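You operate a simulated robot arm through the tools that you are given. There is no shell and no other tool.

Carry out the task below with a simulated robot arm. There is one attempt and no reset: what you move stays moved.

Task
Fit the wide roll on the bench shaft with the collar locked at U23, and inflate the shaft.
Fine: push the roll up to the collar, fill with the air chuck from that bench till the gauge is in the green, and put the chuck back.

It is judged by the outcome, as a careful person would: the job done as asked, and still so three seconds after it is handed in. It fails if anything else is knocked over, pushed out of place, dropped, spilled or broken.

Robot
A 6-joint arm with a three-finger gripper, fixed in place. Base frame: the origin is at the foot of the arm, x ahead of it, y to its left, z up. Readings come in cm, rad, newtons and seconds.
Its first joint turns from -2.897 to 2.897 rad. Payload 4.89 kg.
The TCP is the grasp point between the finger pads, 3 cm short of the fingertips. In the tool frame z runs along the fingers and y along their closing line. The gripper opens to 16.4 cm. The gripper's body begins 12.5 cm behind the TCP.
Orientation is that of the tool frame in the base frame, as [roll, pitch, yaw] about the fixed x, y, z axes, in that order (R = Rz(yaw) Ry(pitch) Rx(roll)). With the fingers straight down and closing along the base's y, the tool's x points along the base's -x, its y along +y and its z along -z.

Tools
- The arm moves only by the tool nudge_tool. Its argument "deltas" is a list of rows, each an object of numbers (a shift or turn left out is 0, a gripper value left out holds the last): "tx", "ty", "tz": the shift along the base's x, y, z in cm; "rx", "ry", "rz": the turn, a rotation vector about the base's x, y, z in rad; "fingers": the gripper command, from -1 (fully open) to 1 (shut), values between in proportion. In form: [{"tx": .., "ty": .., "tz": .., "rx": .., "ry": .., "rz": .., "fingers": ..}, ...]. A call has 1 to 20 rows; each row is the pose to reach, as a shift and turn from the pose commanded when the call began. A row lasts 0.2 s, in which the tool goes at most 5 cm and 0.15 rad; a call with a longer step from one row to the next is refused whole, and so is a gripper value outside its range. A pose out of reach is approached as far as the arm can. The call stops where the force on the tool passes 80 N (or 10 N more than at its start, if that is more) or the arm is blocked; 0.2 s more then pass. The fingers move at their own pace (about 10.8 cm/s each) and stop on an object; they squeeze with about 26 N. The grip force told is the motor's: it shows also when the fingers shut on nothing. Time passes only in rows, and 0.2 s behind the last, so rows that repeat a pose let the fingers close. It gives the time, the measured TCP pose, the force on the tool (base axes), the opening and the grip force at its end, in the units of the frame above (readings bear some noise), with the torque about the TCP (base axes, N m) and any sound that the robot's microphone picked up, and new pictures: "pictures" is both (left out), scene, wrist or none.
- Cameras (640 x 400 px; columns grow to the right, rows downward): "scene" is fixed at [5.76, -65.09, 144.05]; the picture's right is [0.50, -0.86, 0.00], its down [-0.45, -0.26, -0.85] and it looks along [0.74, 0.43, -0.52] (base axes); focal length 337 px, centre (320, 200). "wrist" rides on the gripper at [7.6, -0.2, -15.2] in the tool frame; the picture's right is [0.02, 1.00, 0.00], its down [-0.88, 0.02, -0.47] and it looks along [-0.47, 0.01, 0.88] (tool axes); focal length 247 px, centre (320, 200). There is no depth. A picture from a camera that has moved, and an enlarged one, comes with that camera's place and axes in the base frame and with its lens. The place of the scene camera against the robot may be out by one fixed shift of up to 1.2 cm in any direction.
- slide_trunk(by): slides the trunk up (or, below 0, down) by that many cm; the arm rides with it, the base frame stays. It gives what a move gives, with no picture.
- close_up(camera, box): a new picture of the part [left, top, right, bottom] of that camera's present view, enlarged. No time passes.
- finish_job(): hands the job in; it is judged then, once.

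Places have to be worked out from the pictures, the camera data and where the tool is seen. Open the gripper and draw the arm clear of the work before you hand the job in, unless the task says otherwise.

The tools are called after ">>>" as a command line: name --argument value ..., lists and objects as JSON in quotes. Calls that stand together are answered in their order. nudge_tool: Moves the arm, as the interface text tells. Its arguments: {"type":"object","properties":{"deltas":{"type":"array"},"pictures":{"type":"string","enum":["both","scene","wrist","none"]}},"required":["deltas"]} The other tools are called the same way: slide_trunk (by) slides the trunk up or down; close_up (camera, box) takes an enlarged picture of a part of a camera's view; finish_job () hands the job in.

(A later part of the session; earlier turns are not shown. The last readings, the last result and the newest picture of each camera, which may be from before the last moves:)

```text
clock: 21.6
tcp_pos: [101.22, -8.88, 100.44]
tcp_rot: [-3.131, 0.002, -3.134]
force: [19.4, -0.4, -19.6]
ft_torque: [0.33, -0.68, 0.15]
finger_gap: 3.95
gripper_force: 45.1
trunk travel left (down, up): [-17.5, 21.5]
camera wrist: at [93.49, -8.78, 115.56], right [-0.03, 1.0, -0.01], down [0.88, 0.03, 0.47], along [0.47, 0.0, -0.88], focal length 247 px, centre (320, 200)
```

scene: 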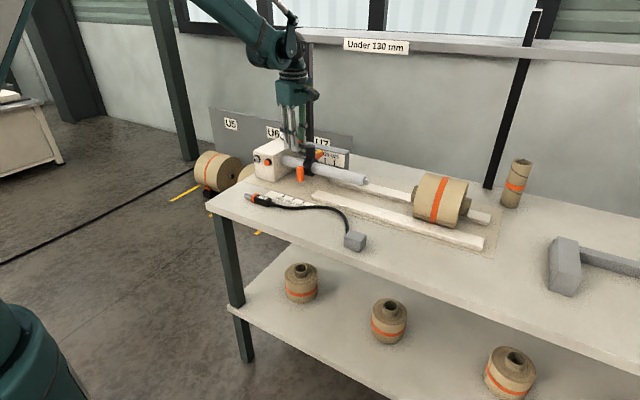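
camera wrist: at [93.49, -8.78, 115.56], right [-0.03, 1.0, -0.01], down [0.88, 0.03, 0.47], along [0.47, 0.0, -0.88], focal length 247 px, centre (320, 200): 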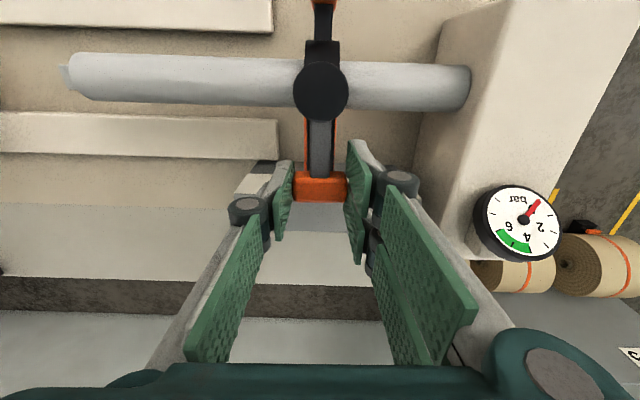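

Little force yet; I push a bit further in the locking direction.

>>> nudge_tool --deltas '[{"ty": -0.15}, {"ty": -0.3}, {"ty": -0.45}, {"ty": -0.45}]' --pictures "wrist"

>>> close_up --camera "wrist" --box '[150, 0, 500, 200]'

```text
clock: 22.6
tcp_pos: [101.13, -9.12, 100.42]
tcp_rot: [-3.129, 0.0, -3.134]
force: [-14.4, 36.3, -32.4]
ft_torque: [0.78, 0.53, -0.42]
finger_gap: 3.96
gripper_force: 45.3
trunk travel left (down, up): [-17.5, 21.5]
camera wrist: at [93.48, -9.0, 115.68], right [-0.03, 1.0, -0.01], down [0.88, 0.03, 0.47], along [0.47, 0.01, -0.88], focal length 247 px, centre (320, 200)
```

wrist: 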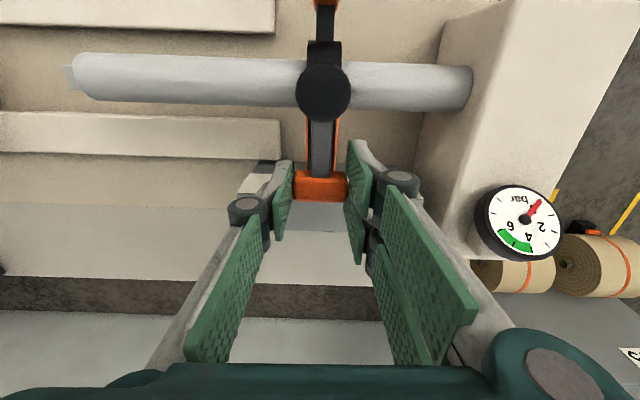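

```text
1.83 times, centred on (325, 100) of wrist
camera zoom: at [93.48, -9.0, 115.68], right [-0.03, 1.0, -0.01], down [0.88, 0.03, 0.47], along [0.47, 0.01, -0.88], focal length 452 px, centre (311, 383)
```

zoom: 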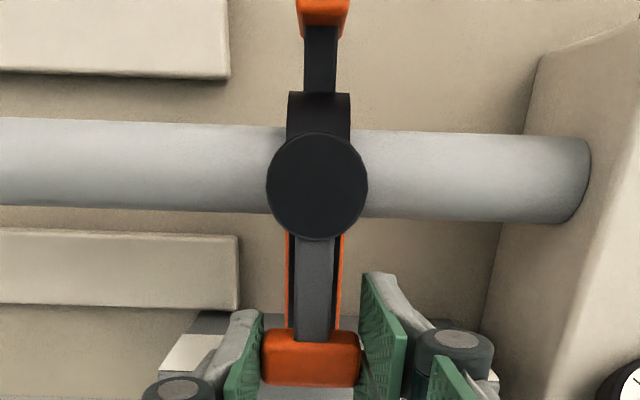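

Now the reaction rises to 36 N while the hub stays put, so the lever is home and the collar locked. I relax, release, rise, and back off to a square view to check the position.

>>> nudge_tool --deltas '[{"ty": 0.2, "tz": -0.1}, {"ty": 0.2, "tz": -0.1, "fingers": 0.4}, {"ty": 0.2, "tz": -0.1, "fingers": 0.2}, {"ty": 0.2, "tz": 3, "fingers": 0.2}, {"ty": 0.2, "tz": 6, "fingers": 0.2}, {"tx": -4, "ty": 0.2, "tz": 7, "fingers": 0}, {"tx": -8, "ty": 0.2, "tz": 7, "fingers": -0.4}, {"tx": -12, "ty": 0.2, "tz": 7, "fingers": -1}, {"tx": -16, "ty": 0.2, "tz": 7, "fingers": -1}, {"tx": -20, "ty": 0.2, "tz": 7, "fingers": -1}, {"tx": -20, "ty": 0.2, "tz": 7, "fingers": -1}]'

>>> close_up --camera "wrist" --box '[220, 100, 420, 225]'

>>> close_up --camera "wrist" --box '[220, 180, 420, 305]'

>>> close_up --camera "scene" --box '[230, 105, 390, 220]'

```text
clock: 25.0
tcp_pos: [81.25, -9.4, 107.59]
tcp_rot: [-3.132, 0.001, -3.134]
force: [-1.2, -0.3, 0.2]
ft_torque: [-0.01, -0.07, 0.0]
finger_gap: 16.4
gripper_force: 0.1
trunk travel left (down, up): [-17.5, 21.5]
camera wrist: at [73.49, -9.36, 122.69], right [-0.03, 1.0, -0.01], down [0.88, 0.03, 0.47], along [0.47, 0.0, -0.88], focal length 247 px, centre (320, 200)
```

scene: 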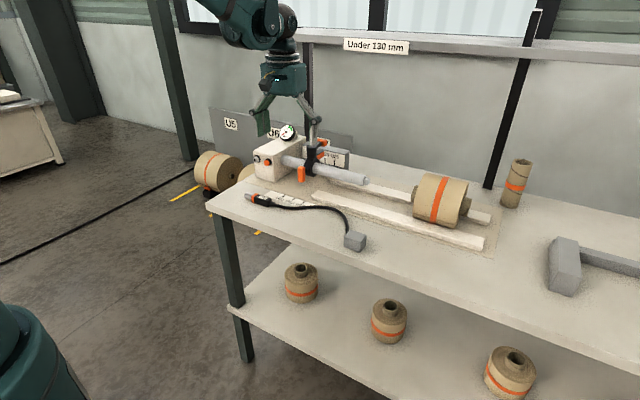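
wrist: 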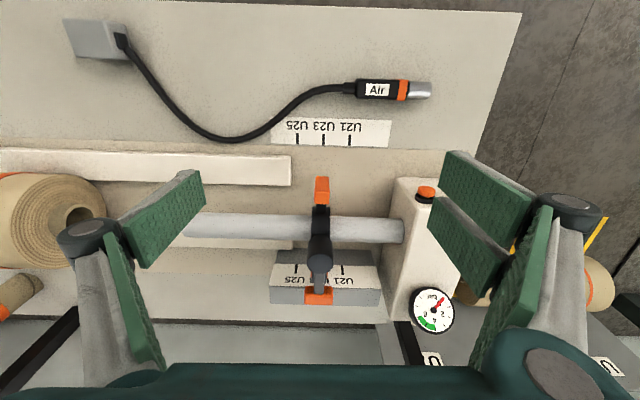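

```text
3.20 times, centred on (320, 162) of wrist
camera zoom: at [73.49, -9.36, 122.69], right [-0.03, 1.0, -0.01], down [0.88, 0.03, 0.47], along [0.47, 0.0, -0.88], focal length 790 px, centre (320, 320)
```

zoom: 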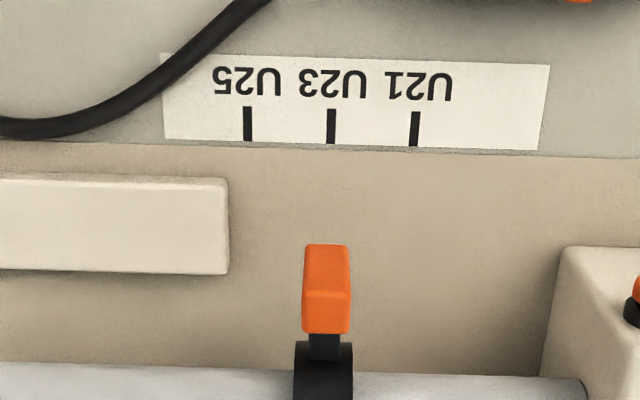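

```text
3.20 times, centred on (320, 242) of wrist
camera zoom: at [73.49, -9.36, 122.69], right [-0.03, 1.0, -0.01], down [0.88, 0.03, 0.47], along [0.47, 0.0, -0.88], focal length 790 px, centre (320, 64)
```

zoom: 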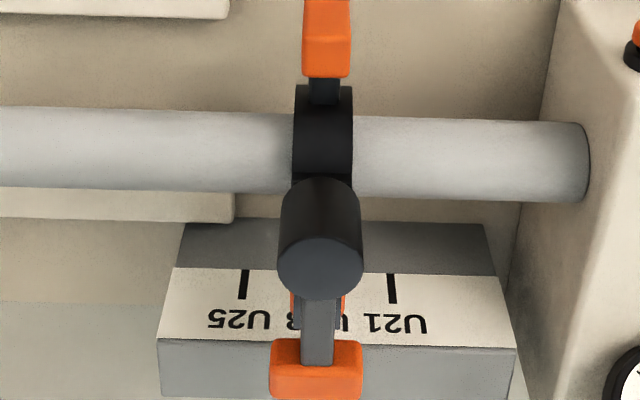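

```text
3.48 times, centred on (310, 162) of scene
camera zoom: at [5.76, -65.09, 144.05], right [0.5, -0.86, 0.0], down [-0.45, -0.26, -0.85], along [0.74, 0.43, -0.52], focal length 1173 px, centre (355, 330)
```

zoom: 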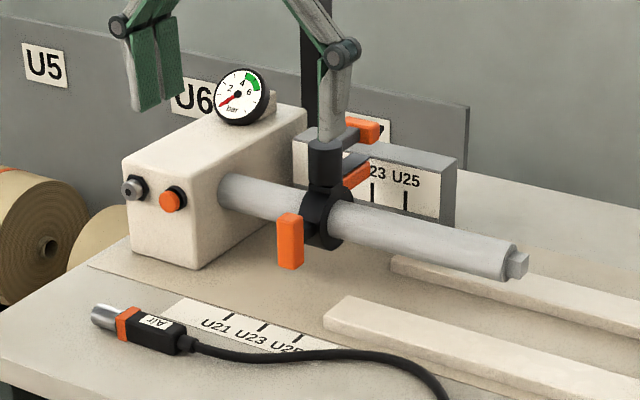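

The ring and hub centres match the U23 ticks on both scales within about half a millimetre, with the lever back in its locked place. Now I move over toward the roll to measure it.

>>> nudge_tool --deltas '[{"ty": -4.5, "tz": 1, "tx": -1}, {"ty": -9, "tz": 2, "tx": -2}, {"ty": -13.5, "tz": 3, "tx": -3}, {"ty": -18, "tz": 4, "tx": -4}, {"ty": -22.5, "tz": 5, "tx": -5}, {"ty": -27, "tz": 5, "tx": -5}, {"ty": -31.5, "tz": 5, "tx": -5}, {"ty": -36, "tz": 5, "tx": -5}, {"ty": -40, "tz": 5, "tx": -5}, {"ty": -40, "tz": 5, "tx": -5}]'

>>> close_up --camera "wrist" --box '[160, 120, 480, 320]'

```text
clock: 27.2
tcp_pos: [76.04, -49.28, 112.31]
tcp_rot: [-3.132, 0.0, -3.137]
force: [-0.6, -0.8, 0.1]
ft_torque: [0.07, 0.02, 0.04]
finger_gap: 16.41
gripper_force: 0.2
trunk travel left (down, up): [-17.5, 21.5]
camera wrist: at [68.35, -49.31, 127.36], right [-0.03, 1.0, -0.01], down [0.88, 0.03, 0.47], along [0.47, 0.0, -0.88], focal length 247 px, centre (320, 200)
```

scene: 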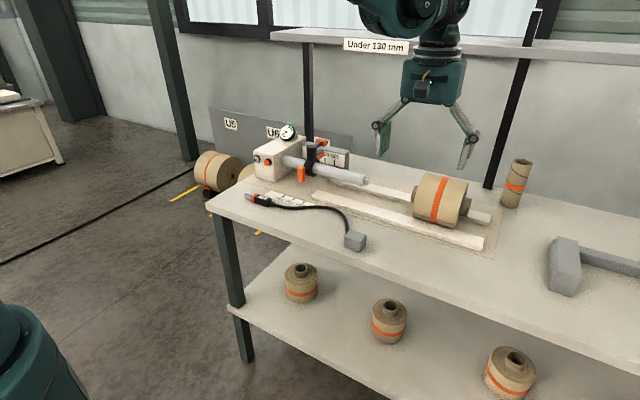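
wrist: 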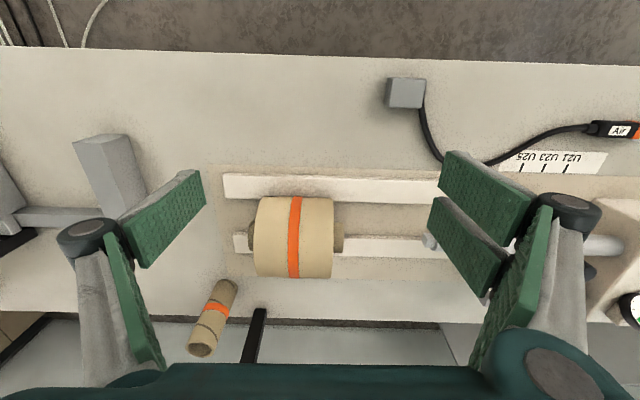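

```text
2.00 times, centred on (320, 220) of wrist
camera zoom: at [68.35, -49.31, 127.36], right [-0.03, 1.0, -0.01], down [0.88, 0.03, 0.47], along [0.47, 0.0, -0.88], focal length 494 px, centre (320, 160)
```

zoom: 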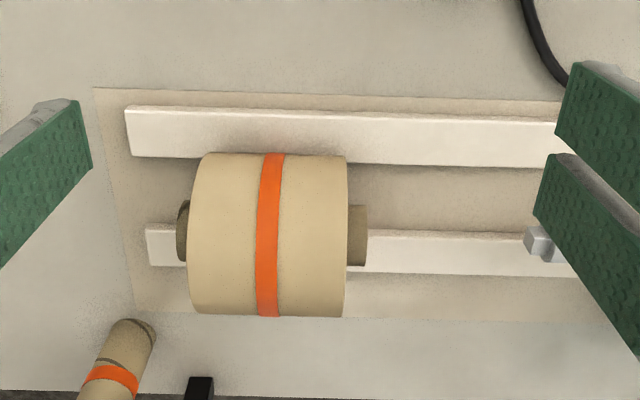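

The roll is about 13.5 cm in diameter and 13 cm wide, spanning y from about -59.7 to -46.6, with core ends at about -61 and -45. It lies in line with the shaft, so I'll straddle it along x and slide it on the rails; first I test whether the arm reaches out there, staying high.

>>> nudge_tool --deltas '[{"tx": 4}, {"tx": 8}, {"tx": 12}, {"tx": 15}, {"tx": 18.3, "ty": -2}, {"tx": 18.3, "ty": -3.5}, {"tx": 18.3, "ty": -3.5}]'

```text
clock: 28.8
tcp_pos: [94.73, -53.17, 112.44]
tcp_rot: [-3.133, -0.001, -3.135]
force: [0.6, -0.9, 0.6]
ft_torque: [0.06, 0.05, -0.01]
finger_gap: 16.4
gripper_force: 0.0
trunk travel left (down, up): [-17.5, 21.5]
camera wrist: at [87.01, -53.05, 127.59], right [-0.03, 1.0, -0.01], down [0.88, 0.03, 0.47], along [0.47, 0.0, -0.88], focal length 247 px, centre (320, 200)
```

scene: 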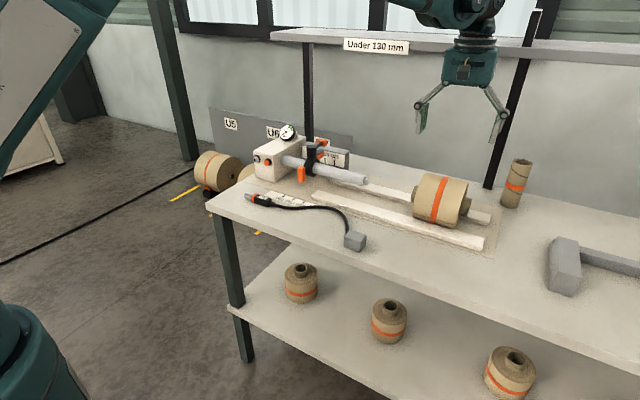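
wrist: 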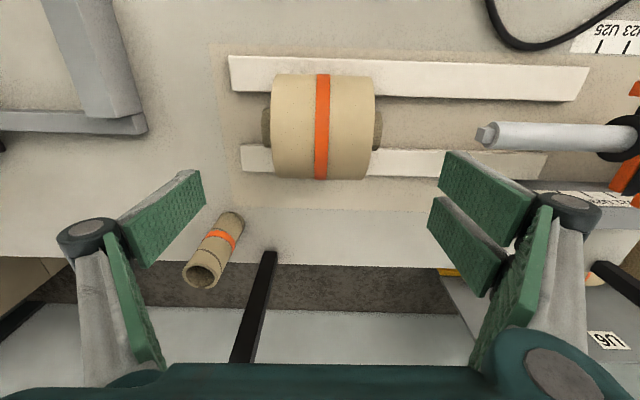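

The pose is reached. I turn the hand 90° so the fingers close along x, still high above the roll.

>>> nudge_tool --deltas '[{"rz": 0.143}, {"rz": 0.286}, {"rz": 0.428}, {"rz": 0.571}, {"rz": 0.714}, {"rz": 0.857}, {"rz": 1.0}, {"rz": 1.142}, {"rz": 1.285}, {"rz": 1.428}, {"rz": 1.565}, {"rz": 1.565}]'

>>> close_up --camera "wrist" --box '[160, 0, 480, 200]'

```text
clock: 31.4
tcp_pos: [94.78, -52.9, 112.52]
tcp_rot: [-3.131, 0.0, -1.569]
force: [0.2, -0.8, -0.5]
ft_torque: [0.0, -0.03, 0.02]
finger_gap: 16.39
gripper_force: 0.0
trunk travel left (down, up): [-17.5, 21.5]
camera wrist: at [94.66, -60.37, 127.59], right [-1.0, -0.02, -0.01], down [-0.03, 0.88, 0.47], along [0.0, 0.47, -0.88], focal length 247 px, centre (320, 200)
```

scene: 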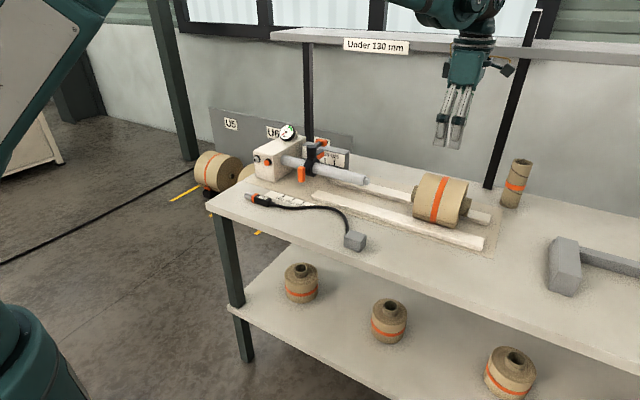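
wrist: 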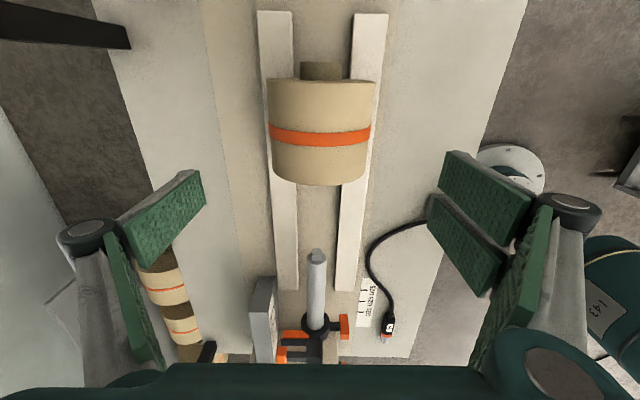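

```text
2.00 times, centred on (320, 100) of wrist
camera zoom: at [94.66, -60.37, 127.59], right [-1.0, -0.02, -0.01], down [-0.03, 0.88, 0.47], along [0.0, 0.47, -0.88], focal length 494 px, centre (320, 400)
```

zoom: 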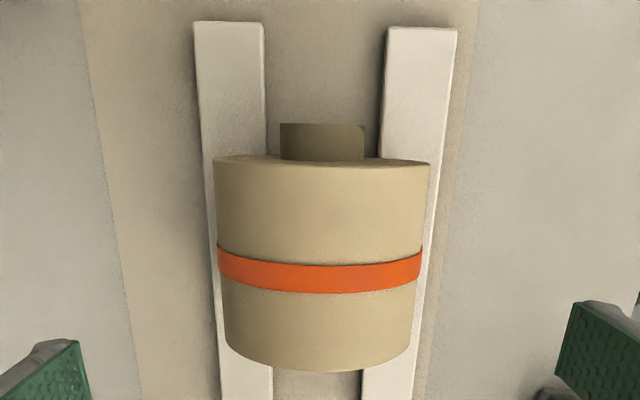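

The roll's axis and the shaft's axis both come out at x≈94.9, and the roll centre at y≈-53. I lower the open fingers either side of the roll, in stages.

>>> nudge_tool --deltas '[{"tz": -4, "tx": 0.1, "ty": -0.2}, {"tz": -8, "tx": 0.1, "ty": -0.2}, {"tz": -11, "tx": 0.1, "ty": -0.2}, {"tz": -11, "tx": 0.1, "ty": -0.2}]'

>>> close_up --camera "scene" --box '[380, 120, 520, 240]'

```text
clock: 32.4
tcp_pos: [94.9, -52.86, 101.54]
tcp_rot: [-3.132, -0.001, -1.57]
force: [-0.3, 0.0, 0.0]
ft_torque: [0.03, 0.08, -0.02]
finger_gap: 16.41
gripper_force: 0.0
trunk travel left (down, up): [-17.5, 21.5]
camera wrist: at [94.83, -60.41, 116.72], right [-1.0, -0.02, -0.01], down [-0.02, 0.88, 0.47], along [0.0, 0.47, -0.88], focal length 247 px, centre (320, 200)
```

scene: 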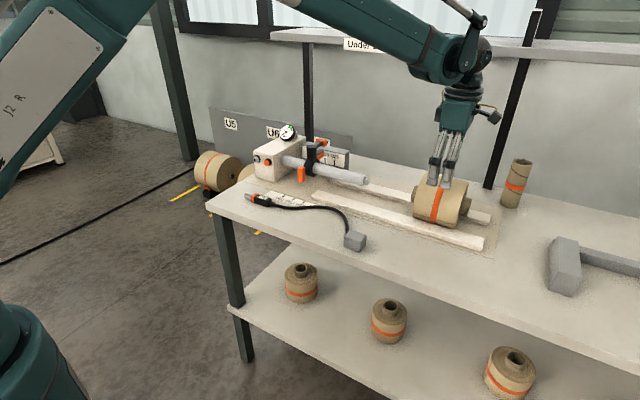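
wrist: 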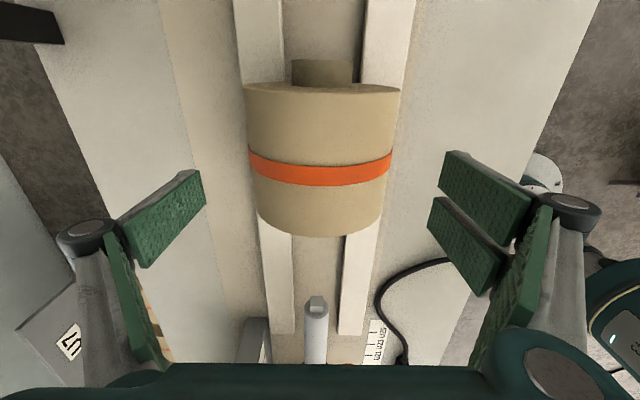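

```text
3.33 times, centred on (450, 180) of scene
camera zoom: at [5.76, -65.09, 144.05], right [0.5, -0.86, 0.0], down [-0.45, -0.26, -0.85], along [0.74, 0.43, -0.52], focal length 1124 px, centre (-113, 267)
```

zoom: 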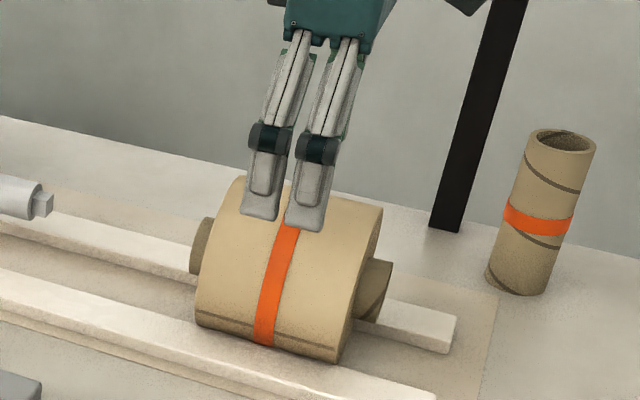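

The fingers are centred on the roll with clearance both sides. I go down to axis height (TCP z≈93.3, tips above the rails) and close.

>>> nudge_tool --deltas '[{"tz": -3}, {"tz": -6}, {"tz": -8.2}, {"tz": -8.2}, {"tz": -8.2, "fingers": -0.8}, {"tz": -8.2, "fingers": -0.6}, {"tz": -8.2, "fingers": -0.4}, {"tz": -8.2, "fingers": -0.4}]'

>>> close_up --camera "scene" --box '[380, 120, 520, 240]'

```text
clock: 34.2
tcp_pos: [94.77, -53.0, 93.29]
tcp_rot: [-3.13, -0.001, -1.569]
force: [40.8, -6.5, 16.0]
ft_torque: [-0.04, -1.73, -0.51]
finger_gap: 13.64
gripper_force: 26.0
trunk travel left (down, up): [-17.5, 21.5]
camera wrist: at [94.8, -60.47, 108.4], right [-1.0, -0.02, -0.01], down [-0.03, 0.88, 0.47], along [0.0, 0.47, -0.88], focal length 247 px, centre (320, 200)
```

scene: 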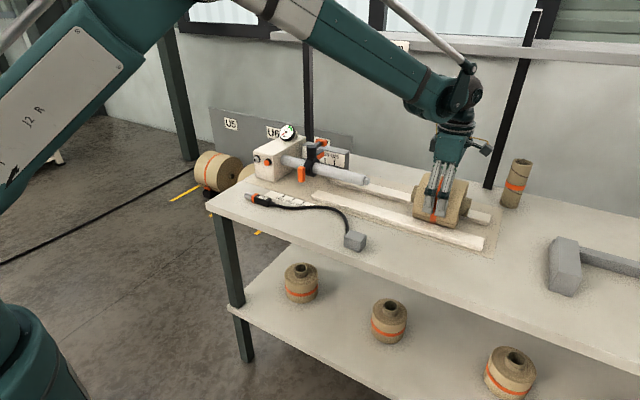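
wrist: 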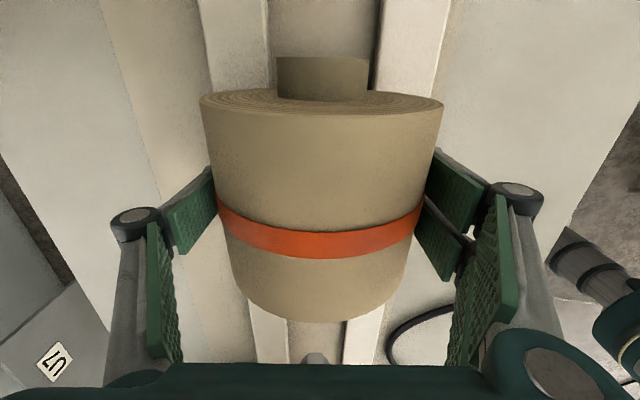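

```text
3.33 times, centred on (450, 180) of scene
camera zoom: at [5.76, -65.09, 144.05], right [0.5, -0.86, 0.0], down [-0.45, -0.26, -0.85], along [0.74, 0.43, -0.52], focal length 1124 px, centre (-113, 267)
```

zoom: 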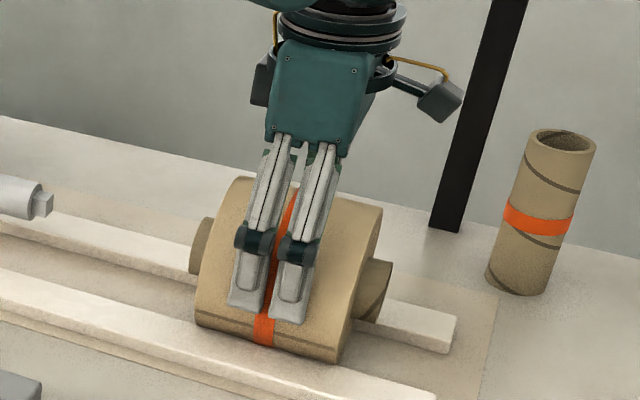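

The roll is held (13.6 cm). The sideways force says its axis is about 2 mm further in +x, so I shift by that and check.

>>> nudge_tool --deltas '[{"tx": 0.1}, {"tx": 0.22}, {"tx": 0.22}]' --pictures "none"

```text
clock: 35.0
tcp_pos: [94.92, -52.93, 93.25]
tcp_rot: [-3.132, -0.001, -1.569]
force: [16.6, 4.9, 9.3]
ft_torque: [0.03, -0.24, 0.43]
finger_gap: 13.65
gripper_force: 26.4
trunk travel left (down, up): [-17.5, 21.5]
```

Side force is down to 17 N. I add a touch more and begin sliding the roll along the rails toward the shaft, stopping short of its tip.

>>> nudge_tool --deltas '[{"tx": 0.08, "tz": 0.04}, {"tx": 0.08, "ty": 1.5, "tz": 0.04}, {"tx": 0.08, "ty": 3.5, "tz": 0.04}, {"tx": 0.08, "ty": 6, "tz": 0.04}, {"tx": 0.08, "ty": 8.5, "tz": 0.04}, {"tx": 0.08, "ty": 10.5, "tz": 0.04}, {"tx": 0.08, "ty": 11.5, "tz": 0.04}, {"tx": 0.08, "ty": 11.5, "tz": 0.04}]'

>>> close_up --camera "scene" --box '[330, 130, 490, 240]'

```text
clock: 36.8
tcp_pos: [95.14, -41.59, 93.41]
tcp_rot: [-3.132, -0.001, -1.571]
force: [-8.5, -4.1, 0.1]
ft_torque: [-0.44, 0.21, -0.4]
finger_gap: 13.61
gripper_force: 26.3
trunk travel left (down, up): [-17.5, 21.5]
camera wrist: at [95.06, -49.11, 108.51], right [-1.0, -0.02, -0.01], down [-0.02, 0.88, 0.47], along [0.0, 0.47, -0.88], focal length 247 px, centre (320, 200)
```

scene: 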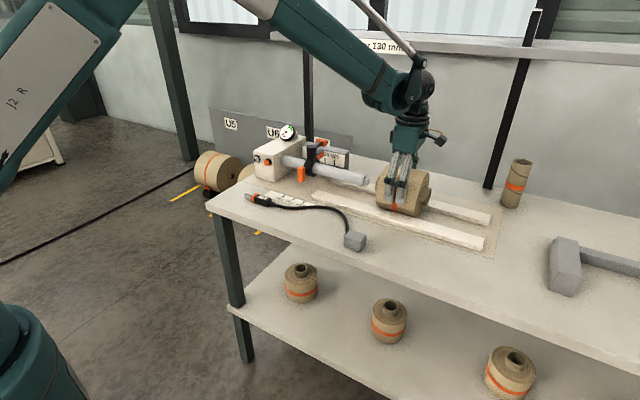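
wrist: 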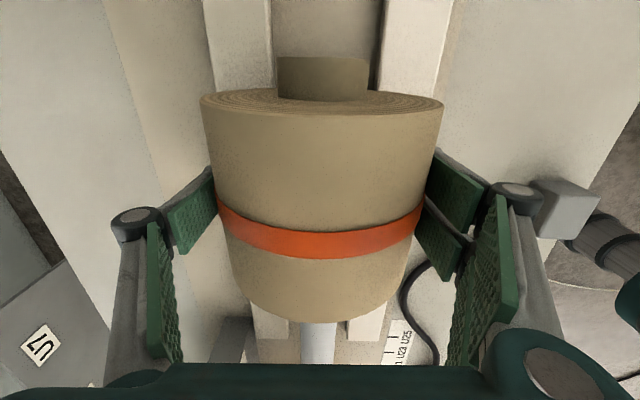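

```text
3.64 times, centred on (410, 185) of scene
camera zoom: at [5.76, -65.09, 144.05], right [0.5, -0.86, 0.0], down [-0.45, -0.26, -0.85], along [0.74, 0.43, -0.52], focal length 1226 px, centre (-7, 254)
```

zoom: 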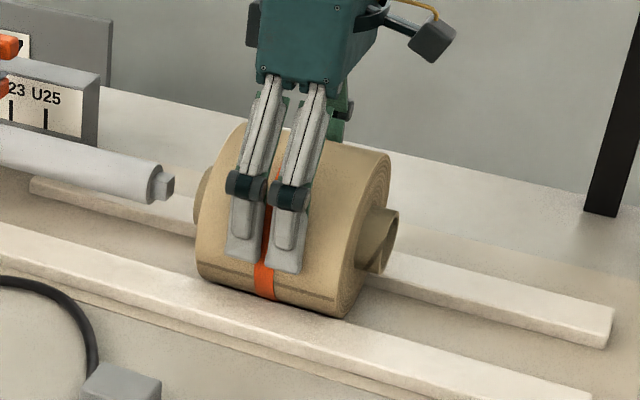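

The roll slides well (a few N) and the shaft shows straight ahead of it. I feed it slowly over the shaft's tip, watching the y force.

>>> nudge_tool --deltas '[{"ty": 0.6, "tx": -0.04}, {"ty": 1.2, "tx": -0.04}, {"ty": 1.8, "tx": -0.04}, {"ty": 2.4, "tx": -0.04}, {"ty": 3.0, "tx": -0.04}, {"ty": 3.6, "tx": -0.04}, {"ty": 4.2, "tx": -0.04}, {"ty": 4.8, "tx": -0.04}, {"ty": 4.8, "tx": -0.04}]'

>>> close_up --camera "scene" --box '[300, 120, 460, 230]'

```text
clock: 38.8
tcp_pos: [95.03, -36.73, 93.16]
tcp_rot: [-3.133, 0.0, -1.57]
force: [-6.3, -3.2, -1.4]
ft_torque: [-0.13, 0.09, -0.13]
finger_gap: 13.64
gripper_force: 26.1
trunk travel left (down, up): [-17.5, 21.5]
camera wrist: at [94.92, -44.35, 108.4], right [-1.0, -0.02, -0.01], down [-0.02, 0.88, 0.47], along [0.0, 0.47, -0.88], focal length 247 px, centre (320, 200)
```

scene: 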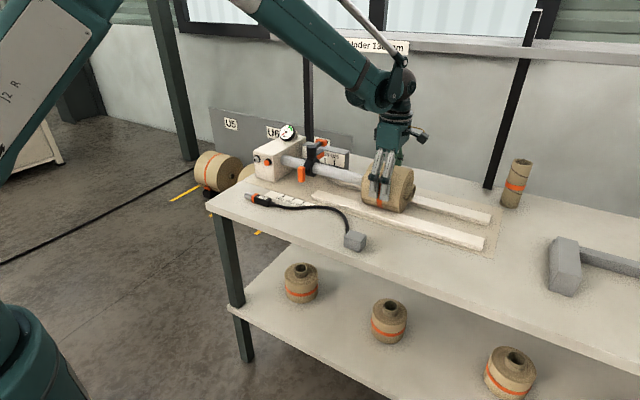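
wrist: 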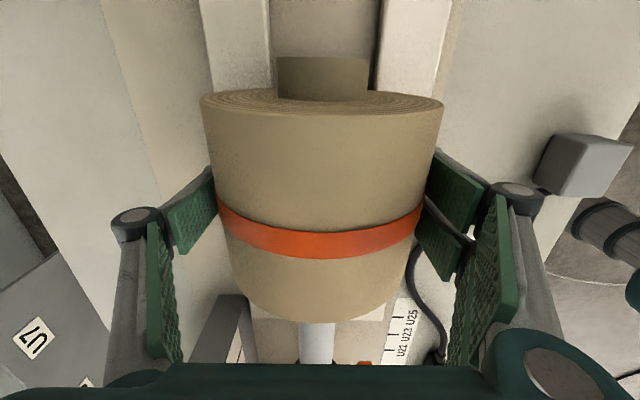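

```text
3.64 times, centred on (380, 175) of scene
camera zoom: at [5.76, -65.09, 144.05], right [0.5, -0.86, 0.0], down [-0.45, -0.26, -0.85], along [0.74, 0.43, -0.52], focal length 1226 px, centre (102, 291)
```

zoom: 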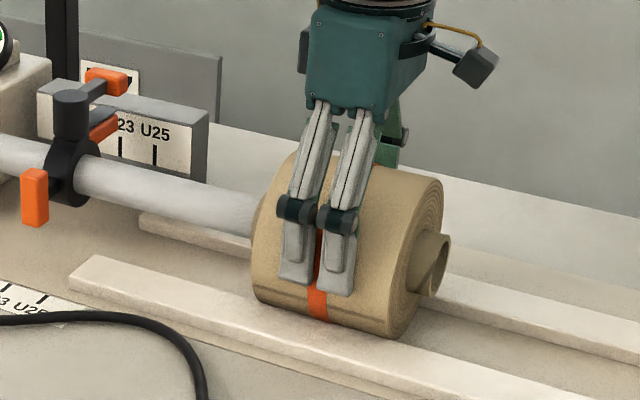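

The core has gone over the shaft tip with hardly any force. I keep sliding it on, at 1 cm per step.

>>> nudge_tool --deltas '[{"ty": 1}, {"ty": 2}, {"ty": 3}, {"ty": 4}, {"ty": 5}, {"ty": 6}, {"ty": 7}, {"ty": 8}, {"ty": 9}, {"ty": 10}, {"ty": 11}, {"ty": 12}, {"ty": 12}]'

>>> close_up --camera "scene" --box '[260, 110, 420, 220]'

```text
clock: 41.6
tcp_pos: [95.09, -24.69, 93.31]
tcp_rot: [-3.13, 0.0, -1.569]
force: [-9.0, -4.0, 2.8]
ft_torque: [-0.03, 0.07, -0.04]
finger_gap: 13.64
gripper_force: 26.2
trunk travel left (down, up): [-17.5, 21.5]
camera wrist: at [95.05, -32.37, 108.45], right [-1.0, -0.02, -0.01], down [-0.02, 0.88, 0.47], along [0.0, 0.47, -0.88], focal length 247 px, centre (320, 200)
```

scene: 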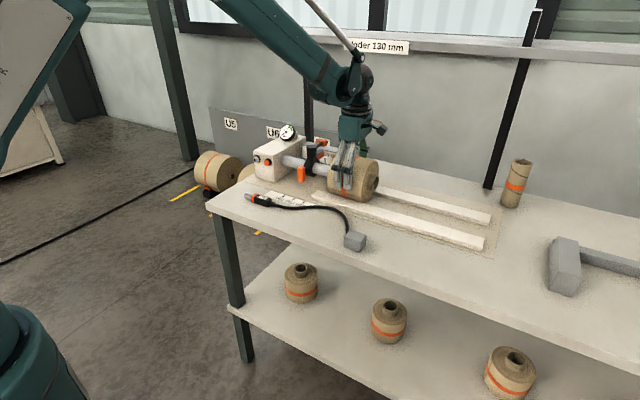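
wrist: 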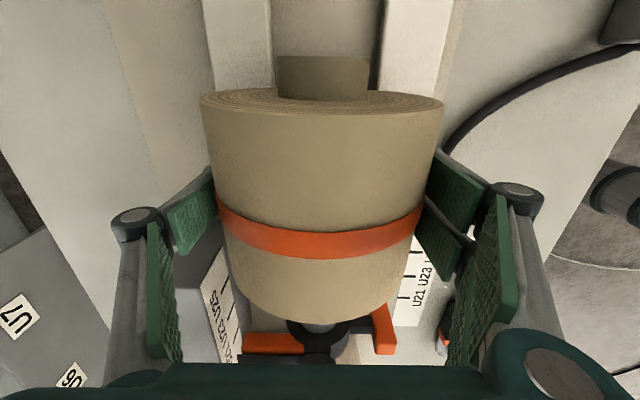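

```text
3.64 times, centred on (340, 165) of scene
camera zoom: at [5.76, -65.09, 144.05], right [0.5, -0.86, 0.0], down [-0.45, -0.26, -0.85], along [0.74, 0.43, -0.52], focal length 1226 px, centre (247, 327)
```

zoom: 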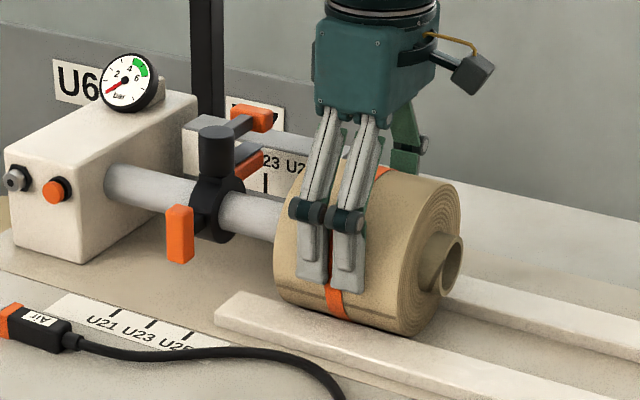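

About 6 cm remain to the collar face. I go on 4.5 cm, then look before the last bit.

>>> nudge_tool --deltas '[{"ty": 0.8, "tx": -0.03}, {"ty": 1.6, "tx": -0.03}, {"ty": 2.4, "tx": -0.03}, {"ty": 3.2, "tx": -0.03}, {"ty": 4.0, "tx": -0.03}, {"ty": 4.5, "tx": -0.03}, {"ty": 4.5, "tx": -0.03}]'

>>> close_up --camera "scene" --box '[260, 110, 380, 210]'

>>> close_up --camera "wrist" --box '[160, 200, 480, 400]'

```text
clock: 43.2
tcp_pos: [95.24, -20.2, 93.28]
tcp_rot: [-3.133, -0.002, -1.57]
force: [-0.8, 0.7, -7.6]
ft_torque: [0.0, 0.03, -0.02]
finger_gap: 13.66
gripper_force: 26.3
trunk travel left (down, up): [-17.5, 21.5]
camera wrist: at [95.02, -27.81, 108.42], right [-1.0, -0.02, -0.01], down [-0.02, 0.88, 0.47], along [0.0, 0.47, -0.88], focal length 247 px, centre (320, 200)
```

scene: 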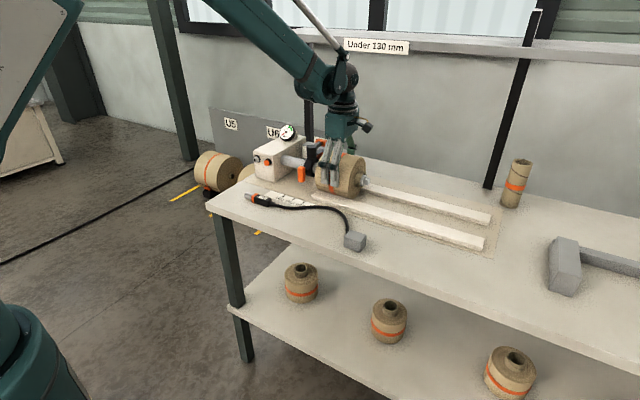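
wrist: 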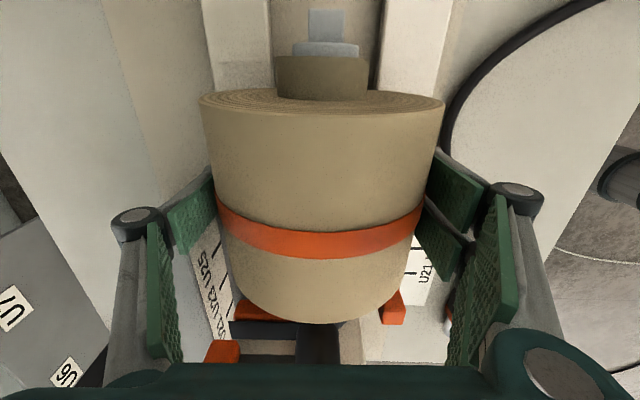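

```text
4.00 times, centred on (320, 160) of scene
camera zoom: at [5.76, -65.09, 144.05], right [0.5, -0.86, 0.0], down [-0.45, -0.26, -0.85], along [0.74, 0.43, -0.52], focal length 1349 px, centre (320, 360)
```

zoom: 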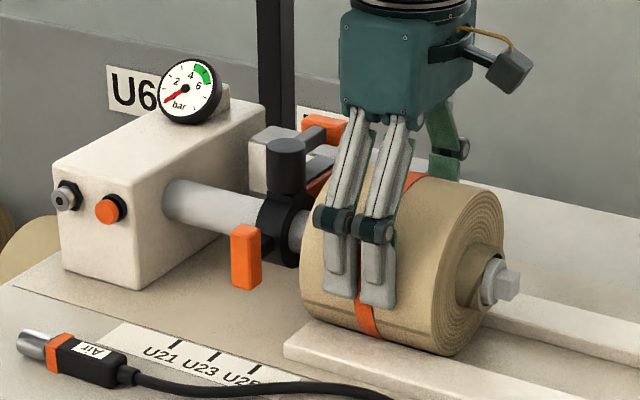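

```text
2.00 times, centred on (320, 300) of wrist
camera zoom: at [95.02, -27.81, 108.42], right [-1.0, -0.02, -0.01], down [-0.02, 0.88, 0.47], along [0.0, 0.47, -0.88], focal length 494 px, centre (320, 0)
```

zoom: 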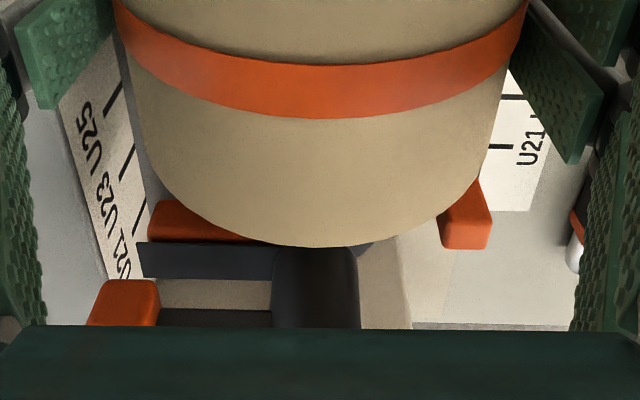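

The shaft now shows through the core's far end, and the core is about 2 cm from the collar. I close most of that gap.

>>> nudge_tool --deltas '[{"ty": 0.4, "tz": -0.03}, {"ty": 0.8, "tz": -0.03}, {"ty": 1.1, "tz": -0.03}, {"ty": 1.4, "tz": -0.03}, {"ty": 1.4, "tz": -0.03}]'

>>> close_up --camera "scene" --box '[270, 130, 350, 200]'

```text
clock: 44.4
tcp_pos: [95.07, -18.9, 93.29]
tcp_rot: [-3.133, 0.0, -1.57]
force: [-0.8, -0.1, -7.9]
ft_torque: [-0.07, -0.01, -0.04]
finger_gap: 13.63
gripper_force: 26.5
trunk travel left (down, up): [-17.5, 21.5]
camera wrist: at [94.95, -26.41, 108.37], right [-1.0, -0.02, -0.01], down [-0.02, 0.88, 0.47], along [0.0, 0.47, -0.88], focal length 247 px, centre (320, 200)
```

scene: 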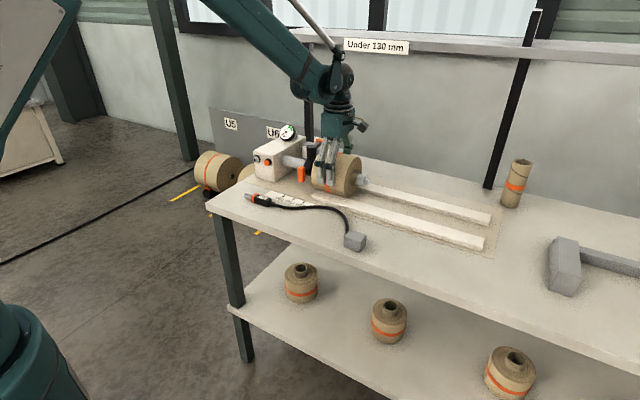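
wrist: 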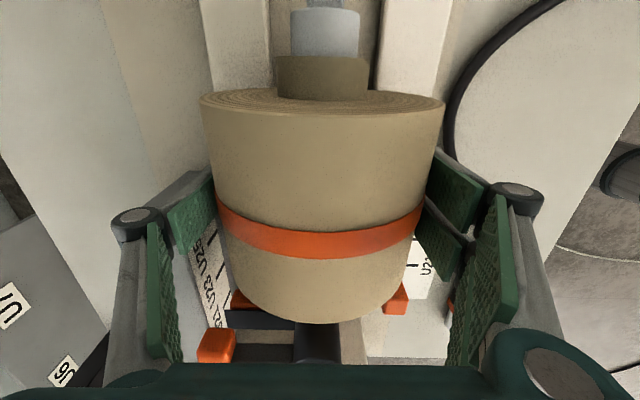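

```text
5.71 times, centred on (310, 165) of scene
camera zoom: at [5.76, -65.09, 144.05], right [0.5, -0.86, 0.0], down [-0.45, -0.26, -0.85], along [0.74, 0.43, -0.52], focal length 1927 px, centre (377, 400)
```

zoom: 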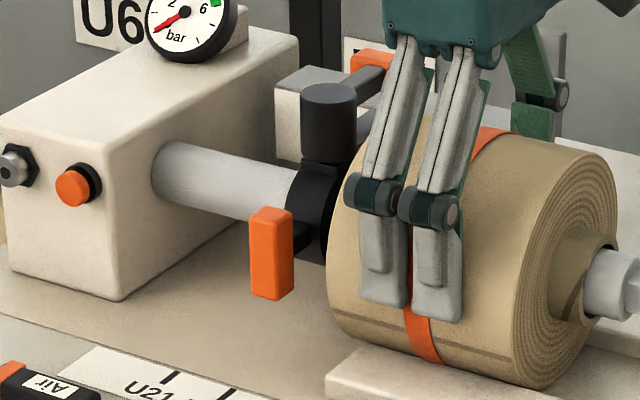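

Still no contact force. I creep forward in 1 mm steps to feel the core meet the collar.

>>> nudge_tool --deltas '[{"ty": 0.1}, {"ty": 0.2}, {"ty": 0.3}, {"ty": 0.4}, {"ty": 0.5}, {"ty": 0.5}]' --pictures "none"

```text
clock: 45.8
tcp_pos: [95.22, -18.45, 93.24]
tcp_rot: [-3.13, -0.001, -1.572]
force: [-4.1, -3.9, 0.7]
ft_torque: [-0.05, -0.13, -0.09]
finger_gap: 13.64
gripper_force: 26.1
trunk travel left (down, up): [-17.5, 21.5]
```

Only rail friction so far (about 4 N). I keep creeping.

>>> nudge_tool --deltas '[{"ty": 0.08}, {"ty": 0.16}, {"ty": 0.24}, {"ty": 0.3}, {"ty": 0.3}]' --pictures "none"

```text
clock: 47.0
tcp_pos: [95.06, -18.12, 93.24]
tcp_rot: [-3.132, -0.001, -1.57]
force: [3.9, -20.7, -1.6]
ft_torque: [-0.46, -0.08, -0.33]
finger_gap: 13.66
gripper_force: 25.4
trunk travel left (down, up): [-17.5, 21.5]
```

The y force jumped to -21 N: contact at TCP y≈-18.1. I look to confirm that it is the core against the collar ring.

>>> close_up --camera "scene" --box '[270, 130, 350, 200]'

>>> close_up --camera "wrist" --box '[160, 200, 480, 400]'

```text
5.71 times, centred on (310, 165) of scene
camera zoom: at [5.76, -65.09, 144.05], right [0.5, -0.86, 0.0], down [-0.45, -0.26, -0.85], along [0.74, 0.43, -0.52], focal length 1927 px, centre (377, 400)
```

zoom: 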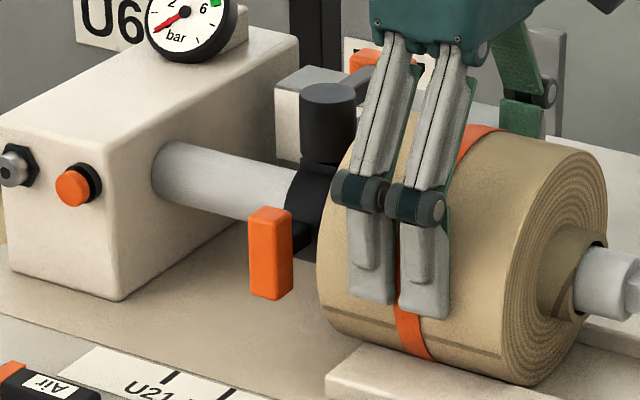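

```text
2.00 times, centred on (320, 300) of wrist
camera zoom: at [94.96, -25.62, 108.37], right [-1.0, -0.02, -0.01], down [-0.02, 0.88, 0.47], along [0.0, 0.47, -0.88], focal length 494 px, centre (320, 0)
```

zoom: 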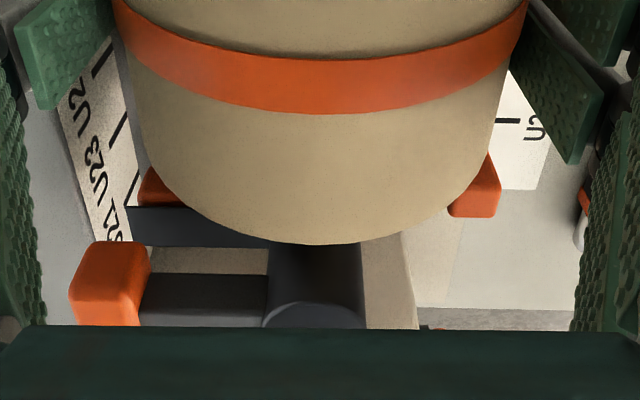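

The core has met the collar ring (travel 34.9 cm, as expected), and the band has not slipped in the fingers. I open just enough (to 15 cm, clear of the scale block) and rise straight up.

>>> nudge_tool --deltas '[{"fingers": -0.6}, {"fingers": -0.83}, {"fingers": -0.83}, {"tz": 2.5, "fingers": -0.83}, {"tz": 6, "fingers": -0.83}, {"tz": 10, "fingers": -0.83}, {"tz": 14, "fingers": -0.83}, {"tz": 18, "fingers": -0.83}, {"tz": 18, "fingers": -0.83}]'

>>> close_up --camera "scene" --box '[260, 110, 380, 210]'

>>> close_up --camera "wrist" --box '[180, 40, 480, 260]'

```text
clock: 49.0
tcp_pos: [95.23, -17.98, 111.25]
tcp_rot: [-3.131, 0.002, -1.571]
force: [-0.3, 0.2, 0.3]
ft_torque: [-0.03, -0.03, 0.0]
finger_gap: 15.01
gripper_force: 0.0
trunk travel left (down, up): [-17.5, 21.5]
camera wrist: at [95.14, -25.47, 126.29], right [-1.0, -0.02, -0.01], down [-0.02, 0.88, 0.47], along [0.0, 0.47, -0.88], focal length 247 px, centre (320, 200)
```

scene: 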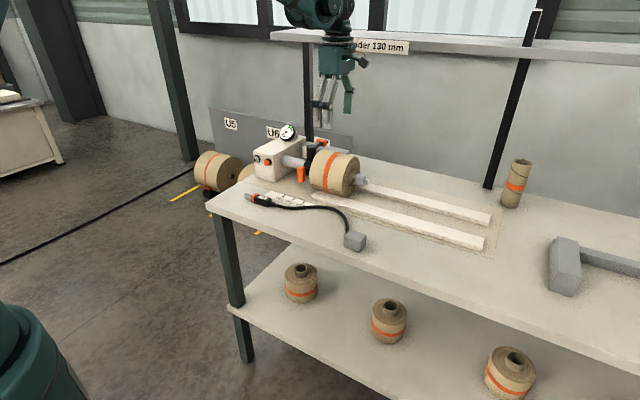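
wrist: 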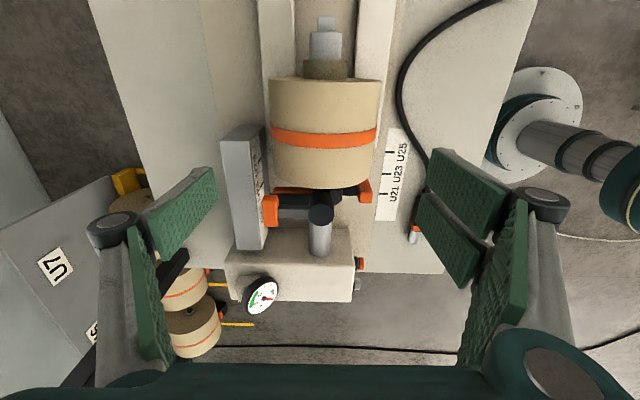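

```text
4.00 times, centred on (320, 160) of scene
camera zoom: at [5.76, -65.09, 144.05], right [0.5, -0.86, 0.0], down [-0.45, -0.26, -0.85], along [0.74, 0.43, -0.52], focal length 1349 px, centre (320, 360)
```

zoom: 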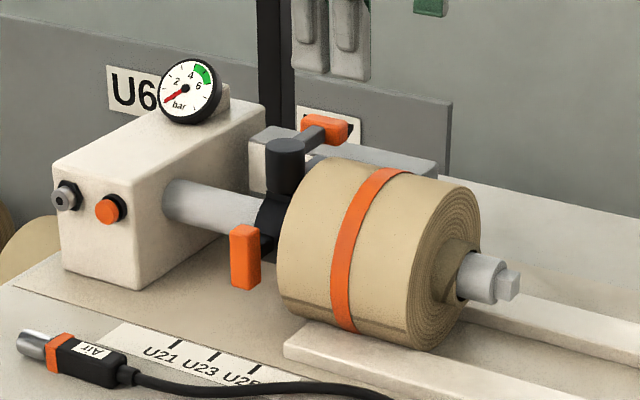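

```text
1.82 times, centred on (330, 150) of wrist
camera zoom: at [95.14, -25.47, 126.29], right [-1.0, -0.02, -0.01], down [-0.02, 0.88, 0.47], along [0.0, 0.47, -0.88], focal length 449 px, centre (302, 291)
```

zoom: 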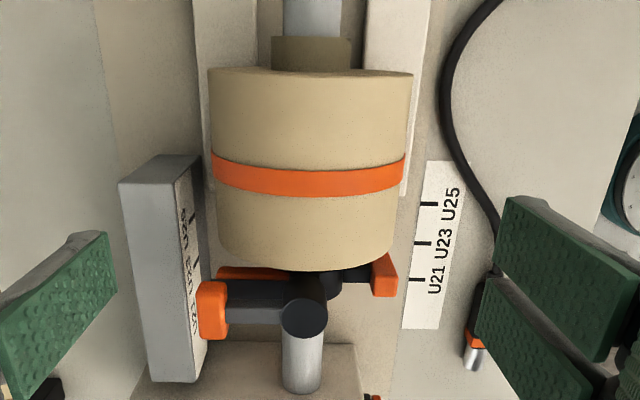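

The roll sits against the collar with the shaft through its core. Next is the chuck, lying along y at about x=75.7 (body y from -4.8 to 0.6, tip at about 5), so I move above it, keeping the same hand orientation and staying high.

>>> nudge_tool --deltas '[{"tx": -3, "ty": 2.5, "fingers": -0.4}, {"tx": -6, "ty": 5, "fingers": 0}, {"tx": -9.5, "ty": 8, "fingers": 0.1}, {"tx": -13, "ty": 11, "fingers": 0.1}, {"tx": -16.5, "ty": 14, "fingers": 0.1}, {"tx": -19.4, "ty": 16.2, "fingers": 0.1}, {"tx": -19.4, "ty": 16.2, "fingers": 0.1}]'

>>> close_up --camera "wrist" --box '[220, 60, 420, 185]'

```text
clock: 50.6
tcp_pos: [75.52, -2.06, 111.49]
tcp_rot: [-3.131, -0.002, -1.572]
force: [-0.4, -0.1, 0.1]
ft_torque: [-0.05, -0.11, -0.01]
finger_gap: 7.37
gripper_force: 0.0
trunk travel left (down, up): [-17.5, 21.5]
camera wrist: at [75.44, -9.51, 126.6], right [-1.0, -0.02, -0.01], down [-0.02, 0.88, 0.47], along [0.0, 0.47, -0.88], focal length 247 px, centre (320, 200)
```

scene: 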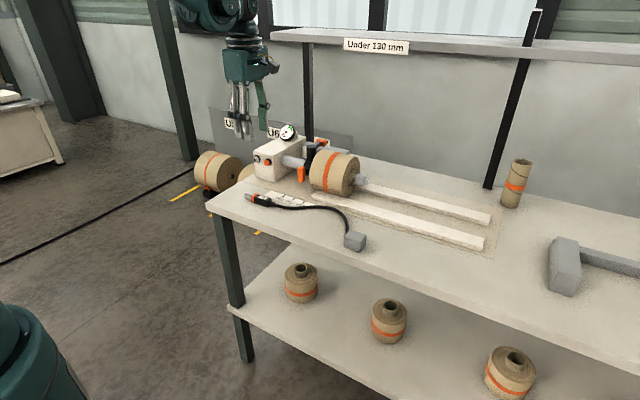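
wrist: 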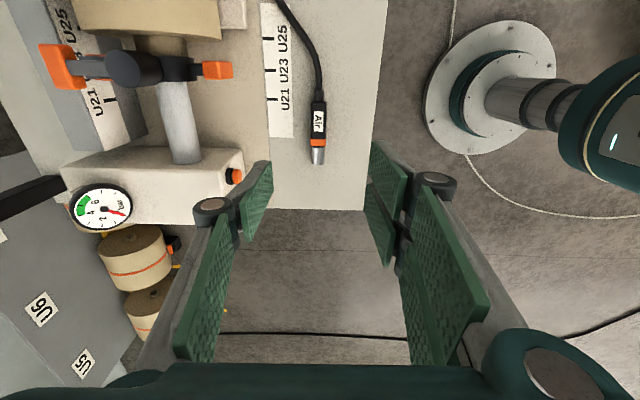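

```text
3.20 times, centred on (320, 122) of wrist
camera zoom: at [75.44, -9.51, 126.6], right [-1.0, -0.02, -0.01], down [-0.02, 0.88, 0.47], along [0.0, 0.47, -0.88], focal length 790 px, centre (320, 448)
```

zoom: 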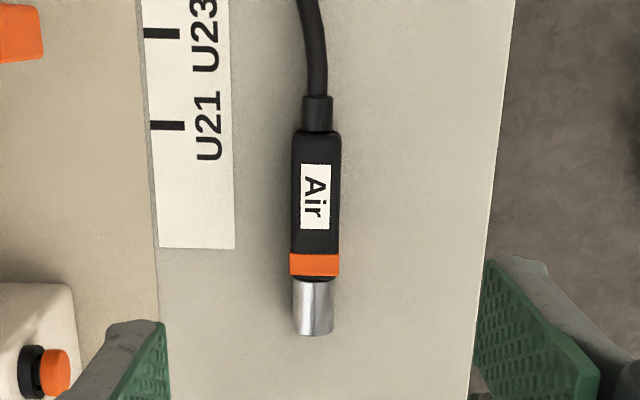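

The chuck's body runs y≈-5.1 to 1.3 at x≈75.8, tip at y≈5.1. I centre over the body and descend partway, checking that the arm still reaches this close in.

>>> nudge_tool --deltas '[{"tx": 0.25, "ty": -0.3, "tz": -3}, {"tx": 0.25, "ty": -0.3, "tz": -6}, {"tx": 0.25, "ty": -0.3, "tz": -9}, {"tx": 0.25, "ty": -0.3, "tz": -12}, {"tx": 0.25, "ty": -0.3, "tz": -15}, {"tx": 0.25, "ty": -0.3, "tz": -15}]'

>>> close_up --camera "wrist" --box '[220, 60, 420, 185]'

```text
clock: 52.0
tcp_pos: [76.29, -2.06, 96.25]
tcp_rot: [-3.133, -0.001, -1.57]
force: [0.2, -0.4, -0.1]
ft_torque: [0.0, 0.06, 0.0]
finger_gap: 7.38
gripper_force: 0.0
trunk travel left (down, up): [-17.5, 21.5]
camera wrist: at [76.19, -9.62, 111.36], right [-1.0, -0.02, -0.01], down [-0.02, 0.88, 0.47], along [0.0, 0.47, -0.88], focal length 247 px, centre (320, 200)
```

scene: 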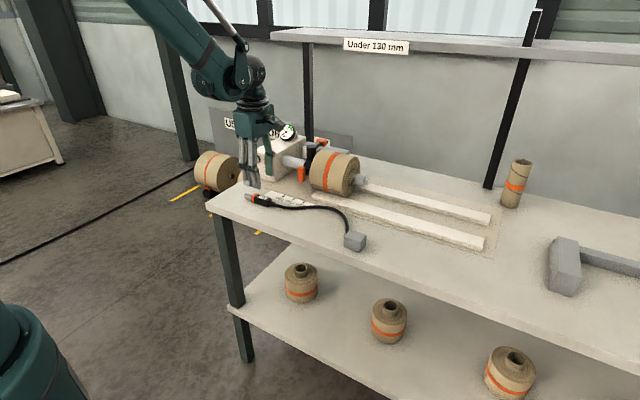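
wrist: 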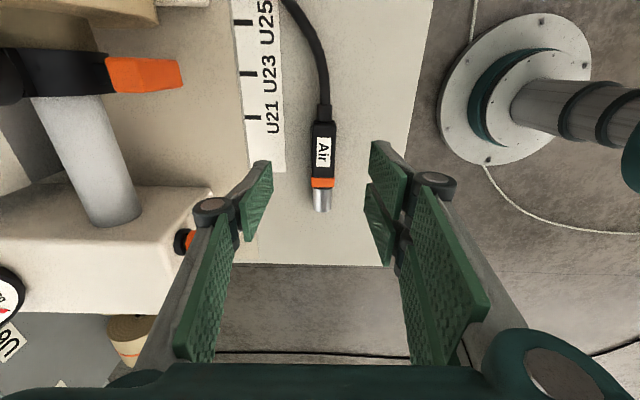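

```text
3.20 times, centred on (320, 122) of wrist
camera zoom: at [76.19, -9.62, 111.36], right [-1.0, -0.02, -0.01], down [-0.02, 0.88, 0.47], along [0.0, 0.47, -0.88], focal length 790 px, centre (320, 448)
```

zoom: 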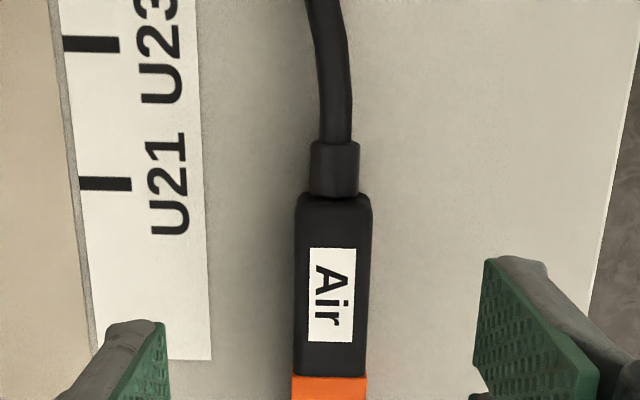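

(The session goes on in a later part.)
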